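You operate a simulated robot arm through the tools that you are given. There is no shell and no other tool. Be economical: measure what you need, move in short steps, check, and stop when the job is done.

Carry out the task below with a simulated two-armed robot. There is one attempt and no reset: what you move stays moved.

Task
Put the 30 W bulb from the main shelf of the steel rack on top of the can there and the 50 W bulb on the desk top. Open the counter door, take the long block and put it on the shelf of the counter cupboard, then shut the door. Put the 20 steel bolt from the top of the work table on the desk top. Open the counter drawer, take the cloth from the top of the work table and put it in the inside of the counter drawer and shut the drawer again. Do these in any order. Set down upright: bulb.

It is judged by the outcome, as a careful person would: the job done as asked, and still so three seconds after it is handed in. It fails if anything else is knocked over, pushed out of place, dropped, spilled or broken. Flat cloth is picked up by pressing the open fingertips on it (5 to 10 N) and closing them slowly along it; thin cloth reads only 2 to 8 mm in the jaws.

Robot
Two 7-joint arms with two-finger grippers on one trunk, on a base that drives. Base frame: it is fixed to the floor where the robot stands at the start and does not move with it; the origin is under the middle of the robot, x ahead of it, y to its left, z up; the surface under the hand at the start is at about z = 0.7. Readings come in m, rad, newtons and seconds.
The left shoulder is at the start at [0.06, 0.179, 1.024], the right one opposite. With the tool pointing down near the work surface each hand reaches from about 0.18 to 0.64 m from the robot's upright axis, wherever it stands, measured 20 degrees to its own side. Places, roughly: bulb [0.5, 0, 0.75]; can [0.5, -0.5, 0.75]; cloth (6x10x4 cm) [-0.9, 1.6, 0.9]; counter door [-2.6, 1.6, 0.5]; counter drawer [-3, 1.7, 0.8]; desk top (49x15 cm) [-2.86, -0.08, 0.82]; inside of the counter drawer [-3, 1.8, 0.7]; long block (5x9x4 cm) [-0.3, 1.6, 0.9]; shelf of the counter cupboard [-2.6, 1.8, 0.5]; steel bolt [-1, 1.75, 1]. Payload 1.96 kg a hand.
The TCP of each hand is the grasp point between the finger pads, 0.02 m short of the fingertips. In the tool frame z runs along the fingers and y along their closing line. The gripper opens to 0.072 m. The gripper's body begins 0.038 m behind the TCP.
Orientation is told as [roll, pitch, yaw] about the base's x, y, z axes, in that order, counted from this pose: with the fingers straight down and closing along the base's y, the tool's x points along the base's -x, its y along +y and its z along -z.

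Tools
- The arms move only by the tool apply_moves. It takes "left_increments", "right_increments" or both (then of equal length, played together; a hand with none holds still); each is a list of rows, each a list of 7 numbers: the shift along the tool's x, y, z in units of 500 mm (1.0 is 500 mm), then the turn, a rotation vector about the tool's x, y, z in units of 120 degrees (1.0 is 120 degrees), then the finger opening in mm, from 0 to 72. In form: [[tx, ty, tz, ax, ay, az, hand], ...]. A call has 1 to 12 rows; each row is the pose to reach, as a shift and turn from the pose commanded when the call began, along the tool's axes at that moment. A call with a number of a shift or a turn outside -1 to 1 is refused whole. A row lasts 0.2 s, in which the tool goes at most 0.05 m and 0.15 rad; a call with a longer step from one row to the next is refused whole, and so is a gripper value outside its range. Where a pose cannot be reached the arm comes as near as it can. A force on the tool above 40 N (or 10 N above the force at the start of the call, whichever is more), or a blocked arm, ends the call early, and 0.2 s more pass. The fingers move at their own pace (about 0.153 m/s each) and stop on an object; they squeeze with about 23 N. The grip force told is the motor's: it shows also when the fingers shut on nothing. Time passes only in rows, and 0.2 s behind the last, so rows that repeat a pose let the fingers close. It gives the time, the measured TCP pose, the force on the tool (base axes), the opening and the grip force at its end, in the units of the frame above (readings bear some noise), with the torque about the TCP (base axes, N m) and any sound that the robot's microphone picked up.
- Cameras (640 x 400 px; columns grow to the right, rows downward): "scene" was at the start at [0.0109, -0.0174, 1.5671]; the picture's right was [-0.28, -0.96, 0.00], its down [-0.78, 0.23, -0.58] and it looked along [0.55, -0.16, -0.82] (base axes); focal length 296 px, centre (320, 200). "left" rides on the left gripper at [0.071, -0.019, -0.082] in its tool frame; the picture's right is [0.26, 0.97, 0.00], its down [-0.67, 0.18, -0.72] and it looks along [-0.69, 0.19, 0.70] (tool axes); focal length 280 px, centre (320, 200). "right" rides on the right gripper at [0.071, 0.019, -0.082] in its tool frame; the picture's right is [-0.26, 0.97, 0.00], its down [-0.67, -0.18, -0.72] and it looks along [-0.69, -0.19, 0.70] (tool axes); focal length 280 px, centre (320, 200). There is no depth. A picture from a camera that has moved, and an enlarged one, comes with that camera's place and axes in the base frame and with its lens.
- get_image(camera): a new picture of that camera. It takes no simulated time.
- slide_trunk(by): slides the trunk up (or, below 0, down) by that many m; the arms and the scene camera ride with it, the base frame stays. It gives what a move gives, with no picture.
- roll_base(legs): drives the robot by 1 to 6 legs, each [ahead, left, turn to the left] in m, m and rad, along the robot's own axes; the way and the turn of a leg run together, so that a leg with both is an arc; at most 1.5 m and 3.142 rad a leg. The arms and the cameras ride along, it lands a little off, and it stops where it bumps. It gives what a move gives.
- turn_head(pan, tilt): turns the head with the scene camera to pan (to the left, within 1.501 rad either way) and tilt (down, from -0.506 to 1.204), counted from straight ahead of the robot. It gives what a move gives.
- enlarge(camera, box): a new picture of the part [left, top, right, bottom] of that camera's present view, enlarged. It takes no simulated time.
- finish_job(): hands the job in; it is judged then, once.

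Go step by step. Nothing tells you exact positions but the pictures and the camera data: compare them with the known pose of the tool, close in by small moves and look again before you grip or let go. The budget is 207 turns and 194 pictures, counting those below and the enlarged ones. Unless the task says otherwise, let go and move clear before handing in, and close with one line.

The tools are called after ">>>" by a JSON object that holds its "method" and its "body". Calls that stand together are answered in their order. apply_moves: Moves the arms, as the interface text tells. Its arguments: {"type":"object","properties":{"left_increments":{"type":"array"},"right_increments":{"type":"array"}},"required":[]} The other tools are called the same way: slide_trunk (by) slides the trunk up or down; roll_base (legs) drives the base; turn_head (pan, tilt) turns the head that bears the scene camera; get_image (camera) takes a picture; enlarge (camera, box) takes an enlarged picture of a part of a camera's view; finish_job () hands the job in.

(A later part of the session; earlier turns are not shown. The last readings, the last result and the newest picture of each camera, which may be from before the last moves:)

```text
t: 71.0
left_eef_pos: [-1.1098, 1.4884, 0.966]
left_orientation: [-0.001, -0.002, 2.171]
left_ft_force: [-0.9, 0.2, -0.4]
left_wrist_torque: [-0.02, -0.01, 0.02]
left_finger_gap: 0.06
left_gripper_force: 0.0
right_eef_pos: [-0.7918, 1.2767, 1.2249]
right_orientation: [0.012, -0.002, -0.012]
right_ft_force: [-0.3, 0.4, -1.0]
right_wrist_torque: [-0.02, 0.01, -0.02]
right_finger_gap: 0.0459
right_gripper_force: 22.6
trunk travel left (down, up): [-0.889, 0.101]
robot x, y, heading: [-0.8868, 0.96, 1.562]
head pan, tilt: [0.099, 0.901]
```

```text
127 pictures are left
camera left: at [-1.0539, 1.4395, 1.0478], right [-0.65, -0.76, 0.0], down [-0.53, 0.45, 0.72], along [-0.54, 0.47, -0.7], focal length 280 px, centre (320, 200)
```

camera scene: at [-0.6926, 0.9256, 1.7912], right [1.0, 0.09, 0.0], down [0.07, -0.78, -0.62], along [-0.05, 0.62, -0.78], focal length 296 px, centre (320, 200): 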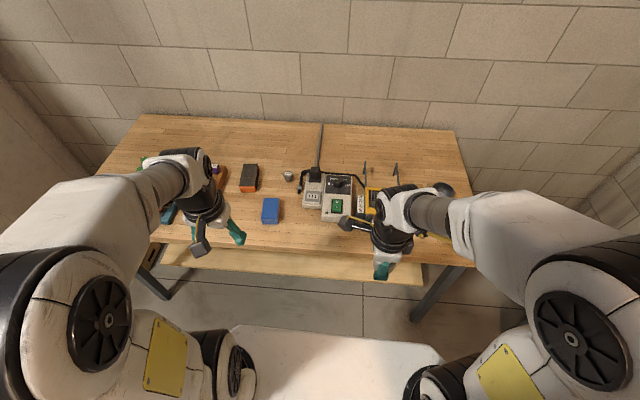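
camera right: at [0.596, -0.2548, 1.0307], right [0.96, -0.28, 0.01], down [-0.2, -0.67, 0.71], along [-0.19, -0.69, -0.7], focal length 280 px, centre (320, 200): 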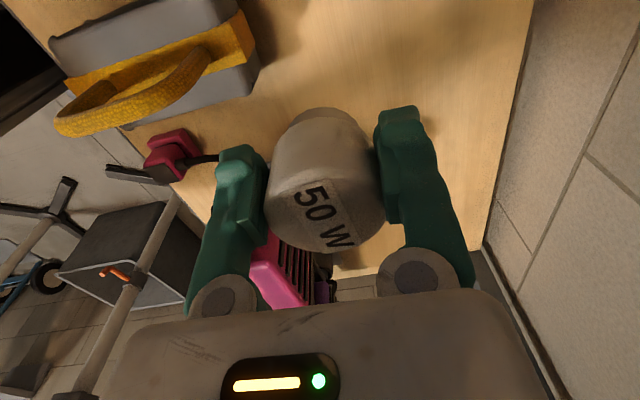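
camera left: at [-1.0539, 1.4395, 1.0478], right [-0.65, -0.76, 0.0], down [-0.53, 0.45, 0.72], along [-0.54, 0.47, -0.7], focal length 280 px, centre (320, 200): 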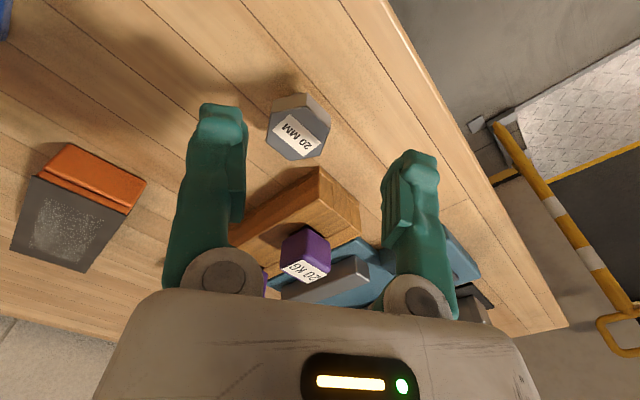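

>>> {"method": "apply_moves", "body": {"left_increments": [[0, -0.02, 0, 0, 0, 0, 60], [0, -0.02, 0.03, 0, 0, 0, 60], [0, -0.02, 0.056, 0, 0, 0, 60]]}}

>>> {"method": "get_image", "body": {"camera": "left"}}

```text
t: 71.8
left_eef_pos: [-1.1026, 1.4921, 0.9395]
left_orientation: [-0.001, -0.003, 2.168]
left_ft_force: [0.6, 0.7, 0.9]
left_wrist_torque: [0.0, 0.05, 0.0]
left_finger_gap: 0.0597
left_gripper_force: 0.0
right_eef_pos: [-0.7911, 1.2752, 1.2257]
right_orientation: [0.012, -0.001, -0.011]
right_ft_force: [0.5, 0.3, -0.4]
right_wrist_torque: [0.01, 0.04, -0.02]
right_finger_gap: 0.0459
right_gripper_force: 22.9
trunk travel left (down, up): [-0.889, 0.101]
robot x, y, heading: [-0.8863, 0.9575, 1.559]
head pan, tilt: [0.099, 0.901]
```

```text
126 pictures are left
camera left: at [-1.0465, 1.4438, 1.0199], right [-0.65, -0.76, 0.0], down [-0.53, 0.45, 0.72], along [-0.54, 0.47, -0.7], focal length 280 px, centre (320, 200)
```

left: 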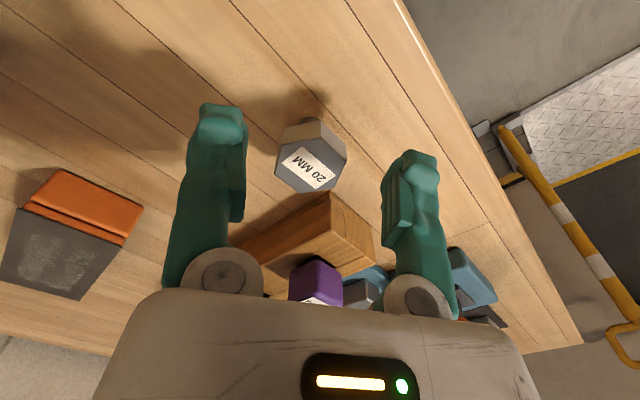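

>>> {"method": "apply_moves", "body": {"left_increments": [[0, -0.007, 0.01, 0, 0, 0, 60], [0, -0.007, 0.02, 0, 0, 0, 60], [0, -0.007, 0.03, 0, 0, 0, 60]]}}

>>> {"method": "get_image", "body": {"camera": "left"}}

```text
t: 72.6
left_eef_pos: [-1.099, 1.4947, 0.9247]
left_orientation: [-0.002, -0.002, 2.17]
left_ft_force: [0.5, 0.4, 0.6]
left_wrist_torque: [-0.02, 0.0, 0.03]
left_finger_gap: 0.0598
left_gripper_force: 0.0
right_eef_pos: [-0.7908, 1.276, 1.2262]
right_orientation: [0.01, 0.0, -0.012]
right_ft_force: [0.8, 0.6, -1.1]
right_wrist_torque: [-0.03, 0.01, 0.0]
right_finger_gap: 0.046
right_gripper_force: 22.8
trunk travel left (down, up): [-0.889, 0.101]
robot x, y, heading: [-0.8852, 0.9597, 1.562]
head pan, tilt: [0.099, 0.901]
```

```text
125 pictures are left
camera left: at [-1.0419, 1.4462, 1.0052], right [-0.65, -0.76, 0.0], down [-0.53, 0.45, 0.72], along [-0.54, 0.47, -0.7], focal length 280 px, centre (320, 200)
```

left: 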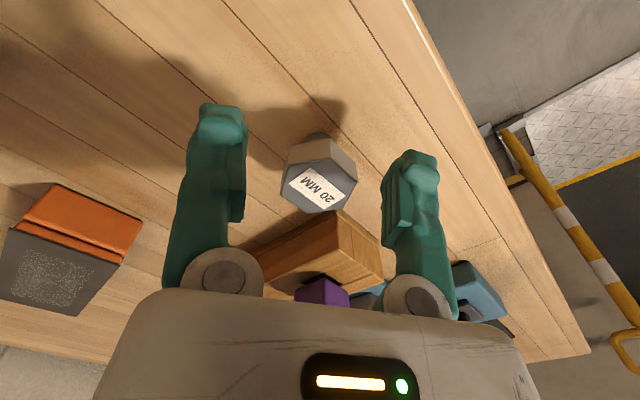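

>>> {"method": "apply_moves", "body": {"left_increments": [[0, 0, 0.012, 0, 0, 0, 60], [0, 0, 0.012, 0, 0, 0, 48], [0, 0, 0.012, 0, 0, 0, 38], [0, 0, 0.012, 0, 0, 0, 28], [0, 0, 0.012, 0, 0, 0, 15], [0, 0, 0.012, 0, 0, 0, 15]]}}

>>> {"method": "get_image", "body": {"camera": "left"}}

```text
t: 74.0
left_eef_pos: [-1.0981, 1.4956, 0.9178]
left_orientation: [-0.002, -0.003, 2.168]
left_ft_force: [0.3, -0.1, -0.1]
left_wrist_torque: [0.03, 0.03, -0.01]
left_finger_gap: 0.0148
left_gripper_force: 0.0
right_eef_pos: [-0.7914, 1.2763, 1.2259]
right_orientation: [0.011, -0.001, -0.012]
right_ft_force: [-0.8, -0.8, 0.0]
right_wrist_torque: [-0.01, 0.03, 0.0]
right_finger_gap: 0.0461
right_gripper_force: 23.6
trunk travel left (down, up): [-0.889, 0.101]
robot x, y, heading: [-0.8901, 0.9591, 1.561]
head pan, tilt: [0.099, 0.901]
```

```text
124 pictures are left
camera left: at [-1.0414, 1.4469, 0.9991], right [-0.65, -0.76, 0.0], down [-0.53, 0.45, 0.72], along [-0.54, 0.47, -0.7], focal length 280 px, centre (320, 200)
```

left: 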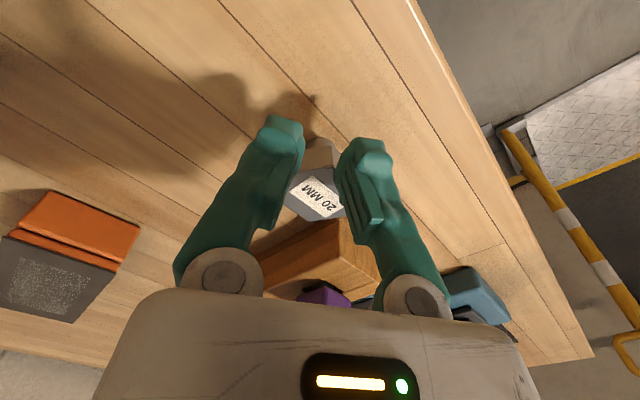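

The fingers closed above the bolt: it is lower and further, about [-1.121, 1.520, top 0.885]. I open, shift and lower.

>>> {"method": "apply_moves", "body": {"left_increments": [[0, 0, -0.02, 0, 0, 0, 40], [-0.03, 0.005, -0.03, 0, 0, 0, 60], [-0.066, 0.01, -0.03, 0, 0, 0, 60], [-0.066, 0.01, 0.0, 0, 0, 0, 60]]}}

>>> {"method": "get_image", "body": {"camera": "left"}}

```text
t: 75.0
left_eef_pos: [-1.1214, 1.52, 0.9179]
left_orientation: [0.0, -0.001, 2.17]
left_ft_force: [-0.2, 0.1, -0.3]
left_wrist_torque: [-0.02, 0.05, 0.0]
left_finger_gap: 0.0599
left_gripper_force: 0.1
right_eef_pos: [-0.7917, 1.2754, 1.226]
right_orientation: [0.013, 0.002, -0.012]
right_ft_force: [0.0, 0.2, -1.0]
right_wrist_torque: [0.01, 0.03, -0.01]
right_finger_gap: 0.046
right_gripper_force: 23.2
trunk travel left (down, up): [-0.889, 0.101]
robot x, y, heading: [-0.884, 0.9633, 1.564]
head pan, tilt: [0.099, 0.901]
```

```text
123 pictures are left
camera left: at [-1.0643, 1.4714, 0.9982], right [-0.65, -0.76, 0.0], down [-0.53, 0.45, 0.72], along [-0.54, 0.47, -0.7], focal length 280 px, centre (320, 200)
```

left: 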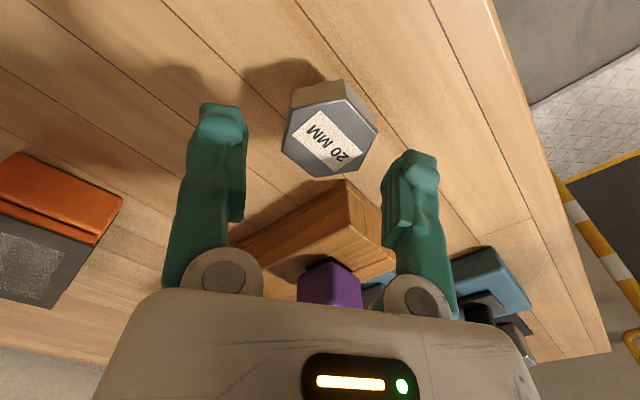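

>>> {"method": "apply_moves", "body": {"left_increments": [[0.005, 0, 0.03, 0, 0, 0, 62], [0.005, 0, 0.06, 0, 0, 0, 62], [0.005, 0, 0.08, 0, 0, 0, 62]]}}

>>> {"method": "get_image", "body": {"camera": "left"}}

```text
t: 75.8
left_eef_pos: [-1.1191, 1.5169, 0.8791]
left_orientation: [-0.002, -0.002, 2.169]
left_ft_force: [0.7, 0.3, -0.8]
left_wrist_torque: [0.01, -0.02, 0.01]
left_finger_gap: 0.062
left_gripper_force: 0.1
right_eef_pos: [-0.7907, 1.276, 1.2263]
right_orientation: [0.013, 0.0, -0.011]
right_ft_force: [0.5, 0.4, -1.0]
right_wrist_torque: [-0.03, 0.02, -0.03]
right_finger_gap: 0.0459
right_gripper_force: 23.5
trunk travel left (down, up): [-0.889, 0.101]
robot x, y, heading: [-0.882, 0.9635, 1.566]
head pan, tilt: [0.099, 0.901]
```

```text
122 pictures are left
camera left: at [-1.063, 1.4691, 0.9594], right [-0.65, -0.76, 0.0], down [-0.53, 0.45, 0.72], along [-0.54, 0.47, -0.7], focal length 280 px, centre (320, 200)
```

left: 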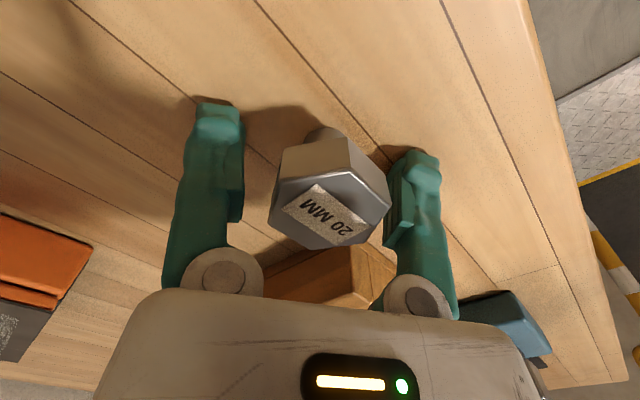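

>>> {"method": "apply_moves", "body": {"left_increments": [[0, 0.009, 0, 0, 0, 0, 62], [0, 0.009, 0.0, 0, 0, 0, 52], [0, 0.009, 0.0, 0, 0, 0, 44], [0, 0.009, 0, 0, 0, 0, 36], [0, 0.009, 0, 0, 0, 0, 20], [0, 0.009, 0, 0, 0, 0, 20]]}}

>>> {"method": "get_image", "body": {"camera": "left"}}

```text
t: 77.2
left_eef_pos: [-1.122, 1.5145, 0.8795]
left_orientation: [-0.005, -0.004, 2.169]
left_ft_force: [-1.8, -1.6, 12.0]
left_wrist_torque: [-0.19, 0.18, 0.0]
left_finger_gap: 0.0318
left_gripper_force: 22.8
right_eef_pos: [-0.7913, 1.2742, 1.2259]
right_orientation: [0.013, -0.001, -0.014]
right_ft_force: [0.8, -0.4, -1.8]
right_wrist_torque: [0.0, 0.03, -0.06]
right_finger_gap: 0.046
right_gripper_force: 23.1
trunk travel left (down, up): [-0.889, 0.101]
robot x, y, heading: [-0.8817, 0.9577, 1.559]
head pan, tilt: [0.099, 0.901]
```

```text
121 pictures are left
camera left: at [-1.0665, 1.4657, 0.9603], right [-0.65, -0.76, -0.01], down [-0.53, 0.45, 0.72], along [-0.54, 0.47, -0.7], focal length 280 px, centre (320, 200)
```

left: 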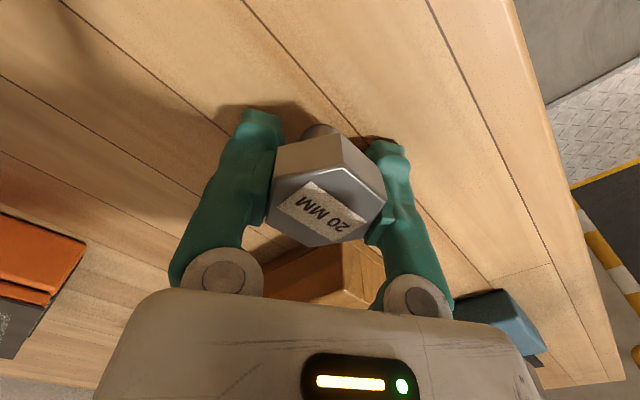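

Bolt gripped. Lift and retract.

>>> {"method": "apply_moves", "body": {"left_increments": [[0, 0, -0.06, 0, 0, 0, 20], [0, 0, -0.14, 0, 0, 0, 20], [0, 0, -0.22, 0, 0, 0, 20], [0, 0, -0.3, 0, 0, 0, 20], [0, 0, -0.38, 0, 0, 0, 20], [0, 0, -0.46, 0, 0, 0, 20], [0, 0, -0.54, 0, 0, 0, 20], [0, 0, -0.6, 0, 0, 0, 20]]}}

>>> {"method": "apply_moves", "body": {"left_increments": [[0.07, 0.05, 0, 0, 0, 0.04, 20], [0.14, 0.1, 0, 0, 0, 0.08, 20], [0.21, 0.15, 0, 0, 0, 0.12, 20], [0.27, 0.2, 0, 0, 0, 0.17, 20], [0.3, 0.24, 0, 0, 0, 0.22, 20], [0.3, 0.24, 0, 0, 0, 0.29, 20]]}}

>>> {"method": "get_image", "body": {"camera": "left"}}

>>> {"method": "get_image", "body": {"camera": "scene"}}

```text
t: 79.0
left_eef_pos: [-1.1219, 1.5127, 1.1699]
left_orientation: [-0.003, -0.004, 2.17]
left_ft_force: [-1.1, 0.3, -1.2]
left_wrist_torque: [-0.01, 0.05, 0.02]
left_finger_gap: 0.032
left_gripper_force: 23.1
left hand out of reach, approached as far as the arm can: row 8
right_eef_pos: [-0.7918, 1.2746, 1.2239]
right_orientation: [0.014, 0.001, -0.012]
right_ft_force: [0.7, 0.2, -1.0]
right_wrist_torque: [0.01, -0.01, 0.01]
right_finger_gap: 0.0459
right_gripper_force: 22.9
trunk travel left (down, up): [-0.889, 0.101]
robot x, y, heading: [-0.8835, 0.9591, 1.563]
head pan, tilt: [0.099, 0.901]
```

```text
t: 80.4
left_eef_pos: [-1.1403, 1.3239, 1.1683]
left_orientation: [0.0, -0.003, 1.559]
left_ft_force: [-0.2, -0.1, -0.7]
left_wrist_torque: [-0.01, 0.05, -0.02]
left_finger_gap: 0.032
left_gripper_force: 22.8
right_eef_pos: [-0.7914, 1.2766, 1.2249]
right_orientation: [0.011, 0.001, -0.012]
right_ft_force: [0.2, 0.8, -1.0]
right_wrist_torque: [-0.02, 0.02, -0.03]
right_finger_gap: 0.046
right_gripper_force: 22.7
trunk travel left (down, up): [-0.889, 0.101]
robot x, y, heading: [-0.8857, 0.9608, 1.561]
head pan, tilt: [0.099, 0.901]
```

```text
120 pictures are left
camera left: at [-1.1212, 1.2515, 1.2482], right [-0.97, -0.25, 0.0], down [-0.18, 0.67, 0.72], along [-0.18, 0.69, -0.7], focal length 280 px, centre (320, 200)
```

left: 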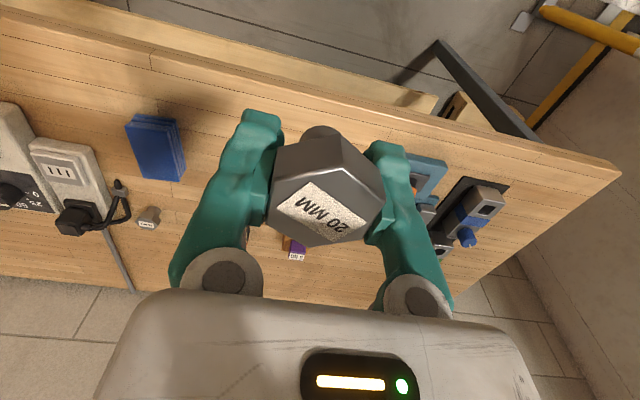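

```text
119 pictures are left
camera scene: at [-0.8919, 0.9794, 1.7911], right [1.0, 0.09, 0.0], down [0.07, -0.78, -0.62], along [-0.06, 0.62, -0.78], focal length 296 px, centre (320, 200)
```

scene: 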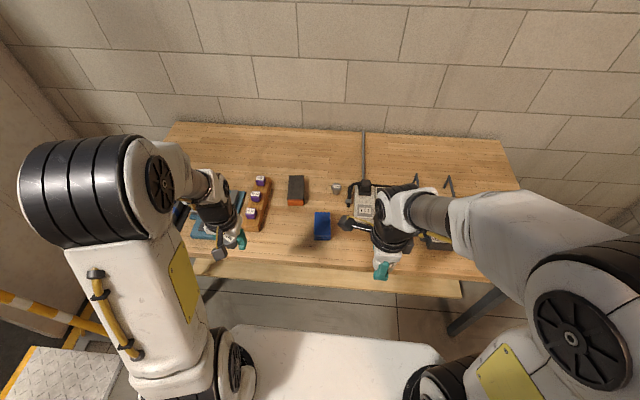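

Both items held. I back off, turn to the doorway and look.

>>> {"method": "roll_base", "body": {"legs": [[-0.25, 0, 0], [0, 0, 1.575]]}}

>>> {"method": "turn_head", "body": {"pan": 0, "tilt": 0.5}}

>>> {"method": "get_image", "body": {"camera": "scene"}}

```text
t: 85.9
left_eef_pos: [-1.2649, 0.4768, 1.1679]
left_orientation: [-0.003, -0.003, 3.075]
left_ft_force: [0.1, 0.5, -0.9]
left_wrist_torque: [-0.02, -0.03, -0.01]
left_finger_gap: 0.0317
left_gripper_force: 22.8
right_eef_pos: [-1.1982, 0.8227, 1.2247]
right_orientation: [0.013, 0.001, 1.5]
right_ft_force: [-0.9, -0.9, -0.7]
right_wrist_torque: [-0.01, 0.0, -0.01]
right_finger_gap: 0.0464
right_gripper_force: 23.1
trunk travel left (down, up): [-0.889, 0.101]
robot x, y, heading: [-0.8867, 0.706, 3.072]
head pan, tilt: [0.099, 0.901]
```

```text
t: 86.8
left_eef_pos: [-1.2659, 0.4768, 1.1673]
left_orientation: [-0.001, -0.004, 3.072]
left_ft_force: [0.7, -0.1, -0.9]
left_wrist_torque: [0.01, -0.02, 0.03]
left_finger_gap: 0.032
left_gripper_force: 22.6
right_eef_pos: [-1.1974, 0.8219, 1.2248]
right_orientation: [0.013, 0.0, 1.5]
right_ft_force: [0.9, -0.7, -0.4]
right_wrist_torque: [0.01, 0.03, 0.0]
right_finger_gap: 0.046
right_gripper_force: 23.0
trunk travel left (down, up): [-0.889, 0.101]
robot x, y, heading: [-0.8897, 0.7085, 3.073]
head pan, tilt: [0.0, 0.499]
```

```text
118 pictures are left
camera scene: at [-0.918, 0.7141, 1.8249], right [0.07, 1.0, 0.0], down [0.48, -0.03, -0.88], along [-0.88, 0.06, -0.48], focal length 296 px, centre (320, 200)
```

scene: 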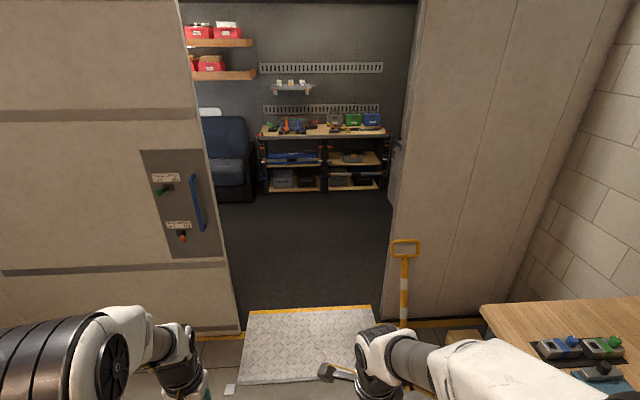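

The doorway spans y≈0.25–1.35. I straighten, centre on y≈0.78 and drive up to it.

>>> {"method": "roll_base", "body": {"legs": [[0, -0.07, 0.068], [0.9, 0, 0]]}}

>>> {"method": "get_image", "body": {"camera": "scene"}}

```text
t: 92.0
left_eef_pos: [-2.1241, 0.532, 1.1685]
left_orientation: [-0.001, -0.003, 3.132]
left_ft_force: [-0.5, 0.4, -1.2]
left_wrist_torque: [0.01, 0.04, 0.02]
left_finger_gap: 0.0319
left_gripper_force: 23.1
right_eef_pos: [-2.0771, 0.8809, 1.226]
right_orientation: [0.013, 0.0, 1.556]
right_ft_force: [-0.6, -0.4, -1.2]
right_wrist_torque: [-0.04, -0.01, -0.02]
right_finger_gap: 0.0461
right_gripper_force: 22.7
trunk travel left (down, up): [-0.889, 0.101]
robot x, y, heading: [-1.7651, 0.7865, 3.136]
head pan, tilt: [0.0, 0.499]
```

```text
117 pictures are left
camera scene: at [-1.7917, 0.789, 1.825], right [0.01, 1.0, 0.0], down [0.48, 0.0, -0.88], along [-0.88, 0.01, -0.48], focal length 296 px, centre (320, 200)
```

scene: 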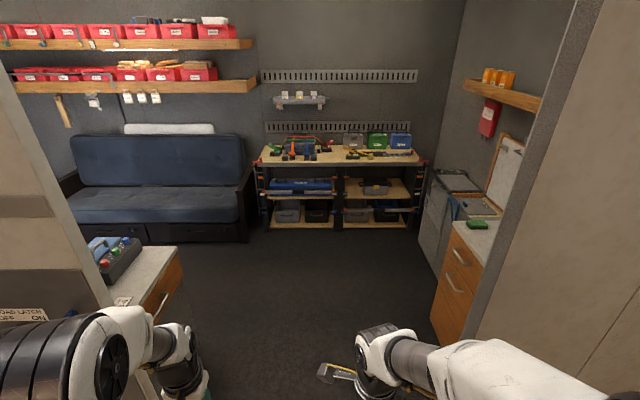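

The elbows are too wide for driving through forward, so I'll go through sideways facing the desk (-y). First back up, turn, and tuck the hands closer.

>>> {"method": "roll_base", "body": {"legs": [[-0.35, 0, 0], [0, 0, 1.575]]}}

>>> {"method": "apply_moves", "body": {"left_increments": [[0.06, 0, 0, 0, 0, 0, 20], [0.12, 0, 0, 0, 0, 0, 20], [0.18, 0, 0, 0, 0, 0, 20]], "right_increments": [[0, -0.04, 0, 0, 0, 0, 30], [0, -0.08, 0, 0, 0, 0, 30], [0, -0.12, 0, 0, 0, 0, 30]]}}

>>> {"method": "turn_head", "body": {"pan": -1.3, "tilt": 0.6}}

>>> {"method": "get_image", "body": {"camera": "scene"}}

```text
t: 98.1
left_eef_pos: [-1.1515, 0.4245, 1.1683]
left_orientation: [0.0, -0.005, -1.565]
left_ft_force: [-0.4, 0.0, -1.2]
left_wrist_torque: [0.02, 0.02, 0.0]
left_finger_gap: 0.0321
left_gripper_force: 23.2
right_eef_pos: [-1.4993, 0.4652, 1.2256]
right_orientation: [0.011, 0.001, -3.141]
right_ft_force: [-0.1, -1.1, -0.5]
right_wrist_torque: [0.01, -0.02, -0.02]
right_finger_gap: 0.046
right_gripper_force: 23.2
trunk travel left (down, up): [-0.889, 0.101]
robot x, y, heading: [-1.4087, 0.7842, -1.566]
head pan, tilt: [0.0, 0.499]
```

```text
t: 98.9
left_eef_pos: [-1.1452, 0.5025, 1.1684]
left_orientation: [-0.001, -0.002, -1.566]
left_ft_force: [0.1, -0.3, -1.6]
left_wrist_torque: [0.02, 0.01, 0.02]
left_finger_gap: 0.0318
left_gripper_force: 22.1
left hand out of reach, approached as far as the arm can: row 3
right_eef_pos: [-1.4956, 0.5147, 1.2282]
right_orientation: [0.011, -0.003, -3.14]
right_ft_force: [0.0, -0.2, -0.6]
right_wrist_torque: [-0.01, 0.0, 0.0]
right_finger_gap: 0.0459
right_gripper_force: 23.2
right hand out of reach, approached as far as the arm can: row 3
trunk travel left (down, up): [-0.889, 0.101]
robot x, y, heading: [-1.4076, 0.7837, -1.563]
head pan, tilt: [0.0, 0.499]
```

```text
t: 100.4
left_eef_pos: [-1.1455, 0.5037, 1.1676]
left_orientation: [-0.002, -0.002, -1.565]
left_ft_force: [-0.1, -0.6, -0.4]
left_wrist_torque: [0.01, -0.05, -0.01]
left_finger_gap: 0.0319
left_gripper_force: 22.9
right_eef_pos: [-1.4959, 0.5138, 1.2279]
right_orientation: [0.011, -0.001, -3.14]
right_ft_force: [0.0, 0.9, -1.6]
right_wrist_torque: [0.01, 0.01, -0.01]
right_finger_gap: 0.0459
right_gripper_force: 23.5
trunk travel left (down, up): [-0.889, 0.101]
robot x, y, heading: [-1.4054, 0.7829, -1.561]
head pan, tilt: [-1.3, 0.6]
```

```text
116 pictures are left
camera scene: at [-1.4939, 0.8215, 1.8159], right [-0.27, 0.96, 0.0], down [0.54, 0.15, -0.83], along [-0.79, -0.23, -0.56], focal length 296 px, centre (320, 200)
```

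scene: 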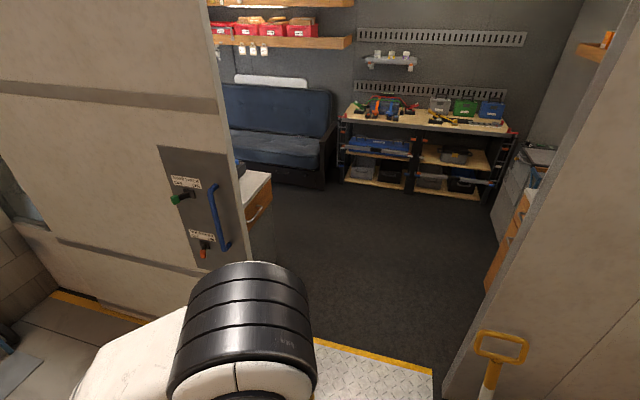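

The opening spans y≈0.17–1.29; I'm at y=0.78 with hands tucked. I slide sideways through.

>>> {"method": "roll_base", "body": {"legs": [[0, -0.8, 0]]}}

>>> {"method": "get_image", "body": {"camera": "scene"}}

```text
t: 103.3
left_eef_pos: [-1.6795, 0.4894, 1.1775]
left_orientation: [0.035, -0.039, -1.572]
left_ft_force: [0.3, 0.0, -1.8]
left_wrist_torque: [0.04, 0.06, -0.02]
left_finger_gap: 0.0322
left_gripper_force: 22.6
right_eef_pos: [-2.0308, 0.4867, 1.2365]
right_orientation: [0.075, 0.04, -3.125]
right_ft_force: [0.4, 0.0, -0.5]
right_wrist_torque: [0.03, 0.06, 0.05]
right_finger_gap: 0.0458
right_gripper_force: 23.3
trunk travel left (down, up): [-0.889, 0.101]
robot x, y, heading: [-1.9244, 0.7735, -1.549]
head pan, tilt: [-1.3, 0.6]
stopped in leg 1: the robot was blocked; the commanded pose is now the measured one
```

```text
115 pictures are left
camera scene: at [-1.944, 0.8143, 1.8215], right [-0.29, 0.96, 0.01], down [0.51, 0.16, -0.84], along [-0.81, -0.24, -0.54], focal length 296 px, centre (320, 200)
```

scene: 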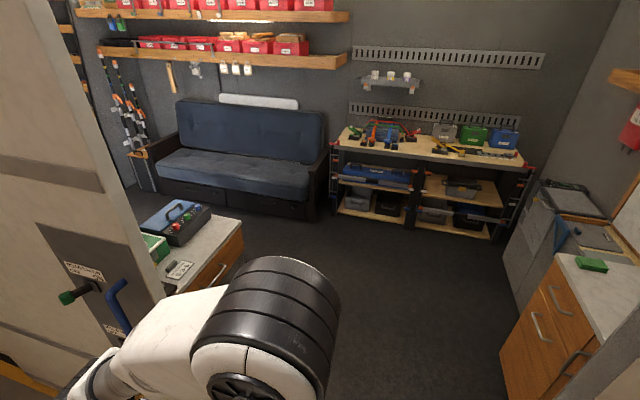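

Blocked, with a slight tilt — likely the ramp. I look down to see what stops me.

>>> {"method": "turn_head", "body": {"pan": -1.5, "tilt": 1.15}}

>>> {"method": "get_image", "body": {"camera": "scene"}}

>>> {"method": "get_image", "body": {"camera": "right"}}

```text
t: 104.3
left_eef_pos: [-1.6958, 0.4913, 1.1799]
left_orientation: [0.044, -0.041, -1.566]
left_ft_force: [0.7, 0.5, -1.5]
left_wrist_torque: [-0.03, -0.04, -0.01]
left_finger_gap: 0.0321
left_gripper_force: 22.8
right_eef_pos: [-2.0447, 0.4889, 1.2359]
right_orientation: [0.075, 0.052, -3.126]
right_ft_force: [0.1, 0.7, -0.4]
right_wrist_torque: [-0.01, 0.03, -0.01]
right_finger_gap: 0.0461
right_gripper_force: 23.2
trunk travel left (down, up): [-0.889, 0.101]
robot x, y, heading: [-1.9242, 0.7813, -1.553]
head pan, tilt: [-1.499, 1.15]
```

```text
114 pictures are left
camera scene: at [-1.9425, 0.8364, 1.7789], right [-0.09, 1.0, 0.0], down [0.9, 0.08, -0.43], along [-0.43, -0.04, -0.9], focal length 296 px, centre (320, 200)
```

scene: 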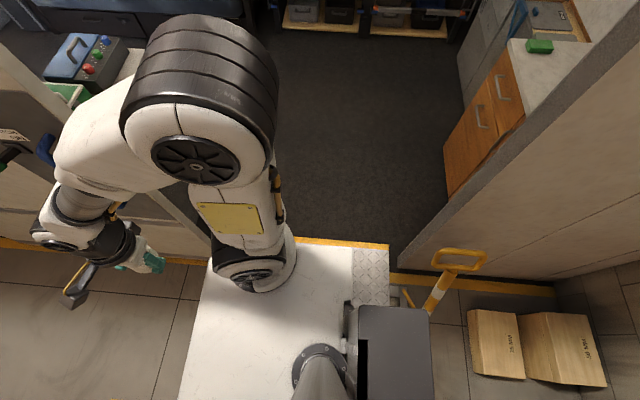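

```text
113 pictures are left
camera right: at [-1.9801, 0.4763, 1.3222], right [-0.25, -0.97, 0.06], down [-0.71, 0.23, 0.67], along [-0.66, 0.13, -0.74], focal length 280 px, centre (320, 200)
```

right: 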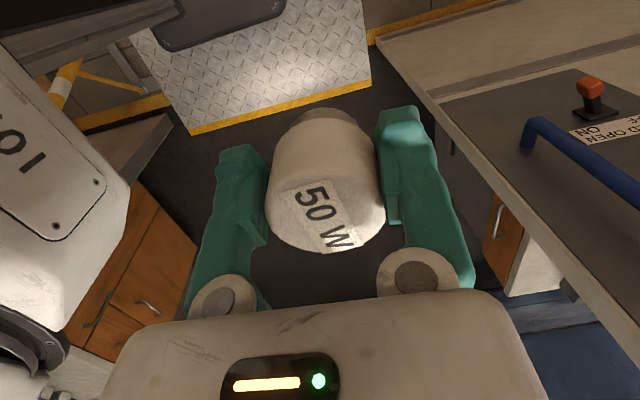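

>>> {"method": "roll_base", "body": {"legs": [[0, 0.45, 0]]}}

>>> {"method": "turn_head", "body": {"pan": -1.3, "tilt": 0.95}}

>>> {"method": "get_image", "body": {"camera": "scene"}}

```text
t: 105.0
left_eef_pos: [-1.7397, 0.49, 1.1873]
left_orientation: [0.088, -0.047, -1.585]
left_ft_force: [-0.6, 0.2, -1.3]
left_wrist_torque: [-0.03, 0.01, -0.02]
left_finger_gap: 0.0318
left_gripper_force: 22.9
right_eef_pos: [-2.0935, 0.4857, 1.2307]
right_orientation: [0.1, 0.089, -3.131]
right_ft_force: [0.4, 0.1, -1.2]
right_wrist_torque: [0.01, -0.01, -0.01]
right_finger_gap: 0.0461
right_gripper_force: 22.6
trunk travel left (down, up): [-0.889, 0.101]
robot x, y, heading: [-1.918, 0.7767, -1.554]
head pan, tilt: [-1.499, 1.15]
stopped in leg 1: the robot was blocked; the commanded pose is now the measured one
```

```text
t: 105.7
left_eef_pos: [-1.7408, 0.4898, 1.1873]
left_orientation: [0.09, -0.048, -1.579]
left_ft_force: [-0.7, -1.2, -0.9]
left_wrist_torque: [-0.01, 0.02, 0.05]
left_finger_gap: 0.0318
left_gripper_force: 23.1
right_eef_pos: [-2.0936, 0.4851, 1.2303]
right_orientation: [0.099, 0.088, -3.129]
right_ft_force: [0.3, 0.2, -0.6]
right_wrist_torque: [-0.05, -0.03, -0.03]
right_finger_gap: 0.0459
right_gripper_force: 22.8
trunk travel left (down, up): [-0.889, 0.101]
robot x, y, heading: [-1.9192, 0.7784, -1.554]
head pan, tilt: [-1.3, 0.949]
```

```text
112 pictures are left
camera scene: at [-1.9501, 0.8207, 1.7923], right [-0.28, 0.96, 0.01], down [0.77, 0.23, -0.6], along [-0.58, -0.16, -0.8], focal length 296 px, centre (320, 200)
```

scene: 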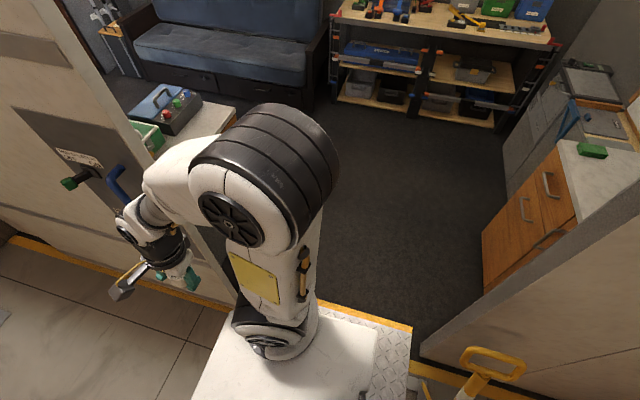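

>>> {"method": "roll_base", "body": {"legs": [[0, 0.1, 0]]}}

>>> {"method": "turn_head", "body": {"pan": 0, "tilt": 0.9}}

>>> {"method": "get_image", "body": {"camera": "scene"}}

```text
t: 106.5
left_eef_pos: [-1.7862, 0.4932, 1.1911]
left_orientation: [0.135, -0.054, -1.589]
left_ft_force: [-0.3, -0.4, -0.3]
left_wrist_torque: [0.0, 0.02, -0.03]
left_finger_gap: 0.0319
left_gripper_force: 22.7
right_eef_pos: [-2.1428, 0.4894, 1.2195]
right_orientation: [0.101, 0.13, 3.121]
right_ft_force: [-0.5, -0.8, -0.9]
right_wrist_torque: [0.01, 0.0, -0.01]
right_finger_gap: 0.0459
right_gripper_force: 23.4
trunk travel left (down, up): [-0.889, 0.101]
robot x, y, heading: [-1.9175, 0.7828, -1.552]
head pan, tilt: [-1.3, 0.949]
stopped in leg 1: the robot was blocked; the commanded pose is now the measured one
```

```text
t: 107.9
left_eef_pos: [-1.7827, 0.4926, 1.1915]
left_orientation: [0.132, -0.054, -1.587]
left_ft_force: [-0.8, -0.7, -0.4]
left_wrist_torque: [-0.02, 0.02, -0.01]
left_finger_gap: 0.0321
left_gripper_force: 23.6
right_eef_pos: [-2.1392, 0.4902, 1.2208]
right_orientation: [0.102, 0.126, 3.125]
right_ft_force: [0.2, -0.2, -0.6]
right_wrist_torque: [0.0, 0.02, 0.01]
right_finger_gap: 0.0457
right_gripper_force: 23.0
trunk travel left (down, up): [-0.889, 0.101]
robot x, y, heading: [-1.915, 0.7798, -1.55]
head pan, tilt: [0.0, 0.901]
```

```text
111 pictures are left
camera scene: at [-1.8717, 0.7659, 1.7944], right [-1.0, -0.02, 0.02], down [-0.03, 0.78, -0.62], along [-0.01, -0.62, -0.78], focal length 296 px, centre (320, 200)
```

scene: 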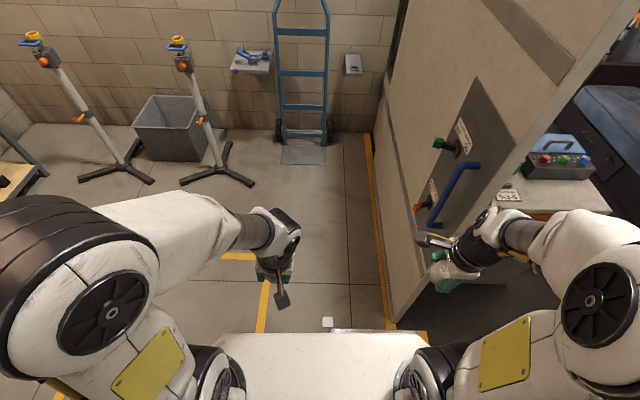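

>>> {"method": "roll_base", "body": {"legs": [[0.04, 0, 0]]}}

>>> {"method": "turn_head", "body": {"pan": -1.5, "tilt": 0.8}}

>>> {"method": "get_image", "body": {"camera": "scene"}}

>>> {"method": "get_image", "body": {"camera": "right"}}

```text
t: 108.7
left_eef_pos: [-1.834, 0.4916, 1.1959]
left_orientation: [0.173, -0.062, -1.587]
left_ft_force: [-0.2, 0.1, -0.6]
left_wrist_torque: [-0.02, 0.04, -0.01]
left_finger_gap: 0.0318
left_gripper_force: 23.0
right_eef_pos: [-2.1904, 0.4912, 1.2116]
right_orientation: [0.101, 0.165, 3.058]
right_ft_force: [0.4, -0.6, 0.0]
right_wrist_torque: [-0.03, 0.04, 0.0]
right_finger_gap: 0.0459
right_gripper_force: 23.5
trunk travel left (down, up): [-0.889, 0.101]
robot x, y, heading: [-1.9156, 0.7712, -1.554]
head pan, tilt: [0.0, 0.901]
stopped in leg 1: the robot was blocked; the commanded pose is now the measured one
```

```text
t: 110.3
left_eef_pos: [-1.833, 0.4895, 1.194]
left_orientation: [0.173, -0.06, -1.589]
left_ft_force: [-0.3, 0.3, -1.5]
left_wrist_torque: [0.02, 0.02, 0.01]
left_finger_gap: 0.032
left_gripper_force: 22.9
right_eef_pos: [-2.1889, 0.4884, 1.2132]
right_orientation: [0.1, 0.161, 3.063]
right_ft_force: [-0.5, 0.3, 0.0]
right_wrist_torque: [-0.02, -0.03, 0.0]
right_finger_gap: 0.0459
right_gripper_force: 23.3
trunk travel left (down, up): [-0.889, 0.101]
robot x, y, heading: [-1.9153, 0.7749, -1.553]
head pan, tilt: [-1.499, 0.799]
```

```text
110 pictures are left
camera scene: at [-1.9532, 0.8282, 1.8041], right [-0.09, 1.0, 0.0], down [0.7, 0.06, -0.71], along [-0.71, -0.06, -0.7], focal length 296 px, centre (320, 200)
```

scene: 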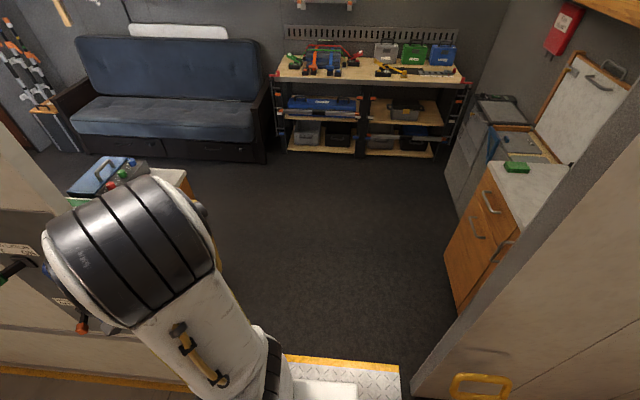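

```text
109 pictures are left
camera right: at [-2.1356, 0.4717, 1.3062], right [-0.35, -0.94, 0.05], down [-0.76, 0.31, 0.57], along [-0.55, 0.16, -0.82], focal length 280 px, centre (320, 200)
```

right: 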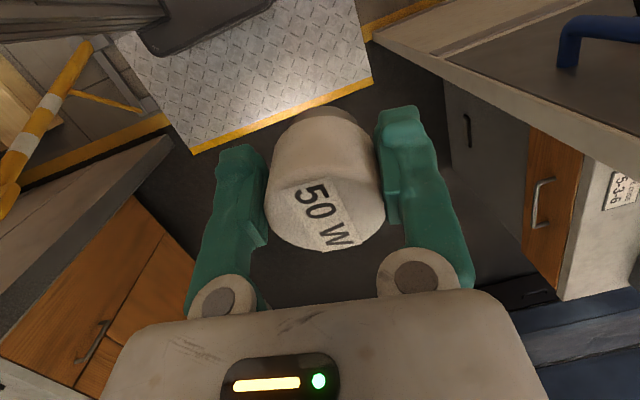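

>>> {"method": "roll_base", "body": {"legs": [[-0.08, 0, 0]]}}

```text
t: 111.0
left_eef_pos: [-1.884, 0.4959, 1.1943]
left_orientation: [0.214, -0.061, -1.589]
left_ft_force: [-0.6, 0.3, -1.1]
left_wrist_torque: [0.04, 0.01, 0.0]
left_finger_gap: 0.0324
left_gripper_force: 22.9
right_eef_pos: [-2.2384, 0.4958, 1.2009]
right_orientation: [0.099, 0.204, 3.016]
right_ft_force: [-0.9, -0.7, -0.9]
right_wrist_torque: [0.03, -0.04, -0.03]
right_finger_gap: 0.0459
right_gripper_force: 22.8
trunk travel left (down, up): [-0.889, 0.101]
robot x, y, heading: [-1.9182, 0.7777, -1.556]
head pan, tilt: [-1.499, 0.799]
stopped in leg 1: the robot was blocked; the commanded pose is now the measured one
```

>>> {"method": "roll_base", "body": {"legs": [[0, 1.0, 0]]}}

```text
t: 111.7
left_eef_pos: [-1.9347, 0.5007, 1.19]
left_orientation: [0.26, -0.069, -1.591]
left_ft_force: [0.9, 0.2, -1.4]
left_wrist_torque: [0.01, 0.0, 0.03]
left_finger_gap: 0.0319
left_gripper_force: 23.1
right_eef_pos: [-2.2858, 0.4997, 1.183]
right_orientation: [0.106, 0.254, 3.02]
right_ft_force: [-0.5, -0.9, -0.3]
right_wrist_torque: [0.0, -0.02, 0.01]
right_finger_gap: 0.046
right_gripper_force: 23.4
trunk travel left (down, up): [-0.889, 0.101]
robot x, y, heading: [-1.9133, 0.7771, -1.556]
head pan, tilt: [-1.499, 0.799]
stopped in leg 1: the robot was blocked; the commanded pose is now the measured one
```

The arms have been shifted sideways by the blocked drives. I bring both hands back level and to their normal place.

>>> {"method": "apply_moves", "body": {"left_increments": [[0.002, 0.076, 0.027, 0.018, 0.005, 0, 20], [0.004, 0.152, 0.054, 0.036, 0.01, 0, 20], [0.005, 0.228, 0.081, 0.054, 0.015, 0, 20], [0.007, 0.304, 0.108, 0.072, 0.02, 0, 20], [0.009, 0.38, 0.135, 0.09, 0.024, 0, 20], [0.01, 0.456, 0.162, 0.108, 0.028, 0, 20], [0.011, 0.53, 0.188, 0.124, 0.033, 0, 20]], "right_increments": [[0.079, -0.002, 0.007, 0.006, -0.017, 0, 30], [0.158, -0.004, 0.014, 0.013, -0.034, 0, 30], [0.237, -0.005, 0.021, 0.019, -0.051, 0, 30], [0.316, -0.007, 0.028, 0.026, -0.068, 0, 30], [0.395, -0.009, 0.036, 0.032, -0.086, 0, 30], [0.474, -0.01, 0.043, 0.039, -0.103, 0, 30], [0.554, -0.012, 0.05, 0.045, -0.121, 0, 30]]}}

>>> {"method": "turn_head", "body": {"pan": -1.4, "tilt": 1.2}}

>>> {"method": "get_image", "body": {"camera": "scene"}}

```text
t: 112.3
left_eef_pos: [-1.8946, 0.5016, 1.1845]
left_orientation: [0.22, -0.053, -1.585]
left_ft_force: [0.0, -0.2, -0.4]
left_wrist_torque: [0.04, -0.03, 0.03]
left_finger_gap: 0.0318
left_gripper_force: 22.6
right_eef_pos: [-2.2452, 0.4938, 1.1882]
right_orientation: [0.085, 0.217, 3.012]
right_ft_force: [0.0, -0.1, -1.2]
right_wrist_torque: [0.01, 0.06, 0.01]
right_finger_gap: 0.0459
right_gripper_force: 23.0
trunk travel left (down, up): [-0.889, 0.101]
robot x, y, heading: [-1.9108, 0.7808, -1.552]
head pan, tilt: [-1.499, 0.799]
stopped in row 2 (right hand): the arm was blocked; the commanded pose is now the measured one
```

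```text
t: 113.2
left_eef_pos: [-1.8978, 0.5005, 1.1837]
left_orientation: [0.223, -0.051, -1.587]
left_ft_force: [-0.1, -0.2, -0.3]
left_wrist_torque: [0.0, -0.06, -0.01]
left_finger_gap: 0.0322
left_gripper_force: 22.7
right_eef_pos: [-2.2477, 0.4931, 1.1878]
right_orientation: [0.083, 0.221, 3.012]
right_ft_force: [0.0, 0.0, -1.2]
right_wrist_torque: [0.0, 0.0, -0.01]
right_finger_gap: 0.0459
right_gripper_force: 23.0
trunk travel left (down, up): [-0.889, 0.101]
robot x, y, heading: [-1.9167, 0.7825, -1.555]
head pan, tilt: [-1.4, 1.201]
```

```text
108 pictures are left
camera scene: at [-1.9301, 0.83, 1.7759], right [-0.19, 0.98, 0.0], down [0.91, 0.17, -0.38], along [-0.38, -0.07, -0.92], focal length 296 px, centre (320, 200)
```

scene: 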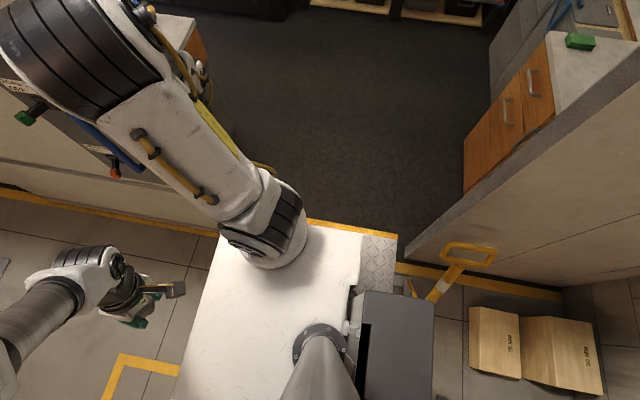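

>>> {"method": "turn_head", "body": {"pan": -0.6, "tilt": 0.9}}

>>> {"method": "get_image", "body": {"camera": "scene"}}

>>> {"method": "get_image", "body": {"camera": "right"}}

```text
t: 114.3
left_eef_pos: [-1.8969, 0.4991, 1.1824]
left_orientation: [0.221, -0.052, -1.588]
left_ft_force: [0.0, -0.6, -1.3]
left_wrist_torque: [0.01, -0.02, 0.01]
left_finger_gap: 0.032
left_gripper_force: 23.2
right_eef_pos: [-2.2468, 0.4922, 1.1895]
right_orientation: [0.084, 0.22, 3.012]
right_ft_force: [-1.1, 0.7, -1.2]
right_wrist_torque: [0.03, -0.01, -0.01]
right_finger_gap: 0.0457
right_gripper_force: 23.3
trunk travel left (down, up): [-0.889, 0.101]
robot x, y, heading: [-1.9149, 0.7813, -1.555]
head pan, tilt: [-0.6, 0.901]
```

```text
107 pictures are left
camera scene: at [-1.9149, 0.7782, 1.7953], right [-0.83, 0.55, 0.02], down [0.42, 0.65, -0.63], along [-0.36, -0.52, -0.78], focal length 296 px, centre (320, 200)
```

scene: 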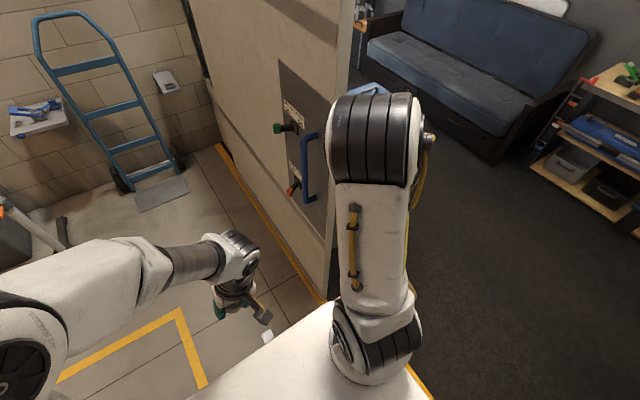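

```text
106 pictures are left
camera right: at [-2.1992, 0.4729, 1.2852], right [-0.4, -0.92, 0.02], down [-0.77, 0.34, 0.53], along [-0.5, 0.19, -0.85], focal length 280 px, centre (320, 200)
```

right: 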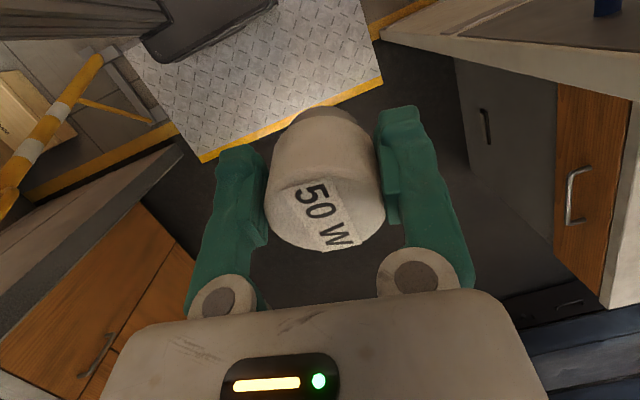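

The base seems tilted ~0.02 rad on the ramp, which throws the raised hands off and may cause these stops. I lower the trunk so the lever is shorter and try again.

>>> {"method": "slide_trunk", "body": {"by": -0.45}}

>>> {"method": "roll_base", "body": {"legs": [[0, 0.3, 0]]}}

```text
refused: -0.45 is not a number from -0.4 to 0.4
```

```text
t: 115.0
left_eef_pos: [-1.9442, 0.5038, 1.1794]
left_orientation: [0.267, -0.052, -1.588]
left_ft_force: [-0.4, 0.2, -1.2]
left_wrist_torque: [-0.01, -0.03, 0.01]
left_finger_gap: 0.032
left_gripper_force: 22.9
right_eef_pos: [-2.2917, 0.4951, 1.168]
right_orientation: [0.084, 0.27, 3.014]
right_ft_force: [-0.9, 0.0, -0.3]
right_wrist_torque: [-0.02, 0.01, -0.04]
right_finger_gap: 0.0459
right_gripper_force: 23.3
trunk travel left (down, up): [-0.889, 0.101]
robot x, y, heading: [-1.909, 0.7797, -1.555]
head pan, tilt: [-0.6, 0.901]
stopped in leg 1: the robot was blocked; the commanded pose is now the measured one
```

>>> {"method": "slide_trunk", "body": {"by": -0.35}}

>>> {"method": "roll_base", "body": {"legs": [[0, 0.3, 0]]}}

```text
t: 118.4
left_eef_pos: [-1.9409, 0.5012, 0.829]
left_orientation: [0.265, -0.053, -1.588]
left_ft_force: [-0.4, -0.8, -1.2]
left_wrist_torque: [-0.03, 0.02, 0.01]
left_finger_gap: 0.0321
left_gripper_force: 22.7
right_eef_pos: [-2.2896, 0.495, 0.8198]
right_orientation: [0.086, 0.266, 3.015]
right_ft_force: [0.9, 0.1, -0.8]
right_wrist_torque: [0.01, -0.02, 0.0]
right_finger_gap: 0.0458
right_gripper_force: 23.3
trunk travel left (down, up): [-0.539, 0.451]
robot x, y, heading: [-1.9092, 0.7757, -1.555]
head pan, tilt: [-0.6, 0.901]
```

```text
t: 120.5
left_eef_pos: [-1.6409, 0.5065, 0.8263]
left_orientation: [0.265, -0.052, -1.586]
left_ft_force: [0.3, 0.3, -2.3]
left_wrist_torque: [0.04, 0.0, 0.02]
left_finger_gap: 0.032
left_gripper_force: 23.3
right_eef_pos: [-1.9895, 0.4978, 0.8179]
right_orientation: [0.082, 0.265, 3.015]
right_ft_force: [0.5, -0.8, -1.4]
right_wrist_torque: [0.01, -0.02, -0.01]
right_finger_gap: 0.0459
right_gripper_force: 23.4
trunk travel left (down, up): [-0.539, 0.451]
robot x, y, heading: [-1.6074, 0.7851, -1.554]
head pan, tilt: [-0.6, 0.901]
```

Lower trunk lets me drive. Now off the ramp, I level the hands again.

>>> {"method": "apply_moves", "body": {"left_increments": [[0, 0.079, 0.029, 0.018, 0.004, 0, 20], [0, 0.158, 0.057, 0.036, 0.007, 0, 20], [0, 0.237, 0.086, 0.054, 0.011, 0, 20], [0, 0.316, 0.114, 0.072, 0.014, 0, 20], [0, 0.395, 0.143, 0.09, 0.018, 0, 20], [0, 0.474, 0.171, 0.108, 0.021, 0, 20], [0, 0.554, 0.2, 0.127, 0.025, 0, 20]], "right_increments": [[0.079, -0.002, 0.027, 0.006, -0.018, 0, 30], [0.158, -0.005, 0.053, 0.012, -0.036, 0, 30], [0.237, -0.007, 0.08, 0.017, -0.054, 0, 30], [0.316, -0.009, 0.106, 0.023, -0.072, 0, 30], [0.395, -0.011, 0.133, 0.029, -0.09, 0, 30], [0.474, -0.014, 0.16, 0.035, -0.108, 0, 30], [0.55, -0.016, 0.186, 0.04, -0.126, 0, 30]]}}

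>>> {"method": "get_image", "body": {"camera": "scene"}}

```text
t: 122.1
left_eef_pos: [-1.3485, 0.5033, 0.8061]
left_orientation: [-0.001, -0.001, -1.577]
left_ft_force: [-0.4, 0.3, -1.0]
left_wrist_torque: [0.03, 0.0, 0.01]
left_finger_gap: 0.0323
left_gripper_force: 22.8
left hand out of reach, approached as far as the arm can: row 4, 5, 6
right_eef_pos: [-1.7014, 0.4612, 0.8]
right_orientation: [-0.005, 0.002, 3.003]
right_ft_force: [-0.1, -0.1, -1.3]
right_wrist_torque: [0.01, 0.01, 0.0]
right_finger_gap: 0.0459
right_gripper_force: 23.2
trunk travel left (down, up): [-0.539, 0.451]
robot x, y, heading: [-1.6043, 0.7813, -1.553]
head pan, tilt: [-0.6, 0.901]
```

```text
105 pictures are left
camera scene: at [-1.647, 0.7827, 1.4412], right [-0.84, 0.55, 0.0], down [0.43, 0.65, -0.62], along [-0.34, -0.52, -0.78], focal length 296 px, centre (320, 200)
```

scene: 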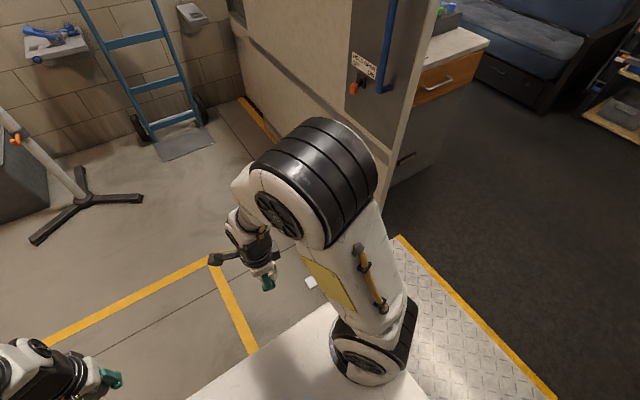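

Hands are level. I lower the trunk a bit more and slide through the doorway.

>>> {"method": "slide_trunk", "body": {"by": -0.12}}

>>> {"method": "roll_base", "body": {"legs": [[0, -0.6, 0]]}}

```text
t: 123.6
left_eef_pos: [-1.3491, 0.5026, 0.6849]
left_orientation: [0.0, 0.0, -1.58]
left_ft_force: [0.0, 0.4, -0.4]
left_wrist_torque: [0.0, 0.04, -0.01]
left_finger_gap: 0.0319
left_gripper_force: 23.2
right_eef_pos: [-1.7027, 0.4612, 0.6806]
right_orientation: [-0.004, 0.002, 3.004]
right_ft_force: [0.0, -0.3, -0.9]
right_wrist_torque: [0.0, -0.01, 0.01]
right_finger_gap: 0.046
right_gripper_force: 22.8
trunk travel left (down, up): [-0.419, 0.571]
robot x, y, heading: [-1.6079, 0.7833, -1.553]
head pan, tilt: [-0.6, 0.901]
```

```text
t: 127.0
left_eef_pos: [-1.9518, 0.4899, 0.6879]
left_orientation: [0.002, -0.001, -1.578]
left_ft_force: [0.1, -0.7, -0.3]
left_wrist_torque: [-0.03, -0.02, -0.01]
left_finger_gap: 0.0321
left_gripper_force: 22.9
right_eef_pos: [-2.307, 0.4497, 0.6812]
right_orientation: [-0.005, 0.005, 3.005]
right_ft_force: [-0.2, -0.6, -1.2]
right_wrist_torque: [-0.02, -0.01, 0.01]
right_finger_gap: 0.0457
right_gripper_force: 23.2
trunk travel left (down, up): [-0.419, 0.571]
robot x, y, heading: [-2.2094, 0.7718, -1.552]
head pan, tilt: [-0.6, 0.901]
```

Passing fine. Continue inside.

>>> {"method": "roll_base", "body": {"legs": [[-0.02, -0.75, -0.018]]}}

>>> {"method": "turn_head", "body": {"pan": 0, "tilt": 0.6}}

>>> {"method": "get_image", "body": {"camera": "scene"}}

```text
t: 131.1
left_eef_pos: [-2.7251, 0.501, 0.6802]
left_orientation: [0.0, -0.001, -1.602]
left_ft_force: [-0.4, -0.1, -1.5]
left_wrist_torque: [-0.02, 0.02, 0.01]
left_finger_gap: 0.032
left_gripper_force: 22.3
right_eef_pos: [-3.0797, 0.4663, 0.6748]
right_orientation: [-0.004, 0.001, 2.981]
right_ft_force: [-0.1, 0.0, -1.1]
right_wrist_torque: [0.0, -0.03, -0.02]
right_finger_gap: 0.0458
right_gripper_force: 22.9
trunk travel left (down, up): [-0.419, 0.571]
robot x, y, heading: [-2.9791, 0.7859, -1.581]
head pan, tilt: [-0.6, 0.901]
```

```text
t: 132.1
left_eef_pos: [-2.7255, 0.5, 0.6803]
left_orientation: [0.001, 0.001, -1.603]
left_ft_force: [-0.2, -0.5, -1.0]
left_wrist_torque: [0.01, 0.01, -0.01]
left_finger_gap: 0.0318
left_gripper_force: 23.0
right_eef_pos: [-3.0801, 0.467, 0.6743]
right_orientation: [-0.004, 0.001, 2.981]
right_ft_force: [0.2, 0.3, -1.2]
right_wrist_torque: [0.01, -0.01, 0.0]
right_finger_gap: 0.0459
right_gripper_force: 23.0
trunk travel left (down, up): [-0.419, 0.571]
robot x, y, heading: [-2.9778, 0.7867, -1.575]
head pan, tilt: [0.0, 0.6]
```

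```text
104 pictures are left
camera scene: at [-2.9765, 0.7608, 1.3459], right [-1.0, 0.01, 0.0], down [0.0, 0.57, -0.82], along [0.0, -0.82, -0.57], focal length 296 px, centre (320, 200)
```

scene: 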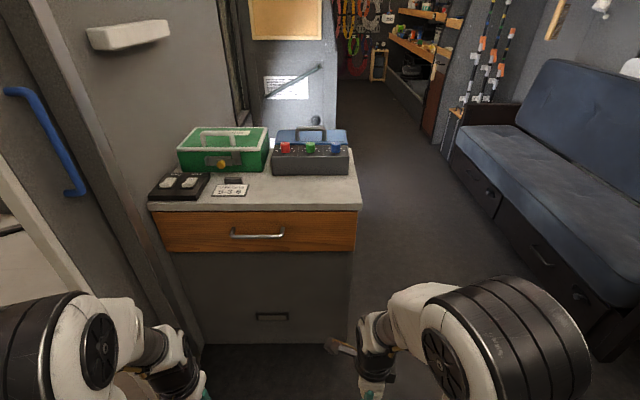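

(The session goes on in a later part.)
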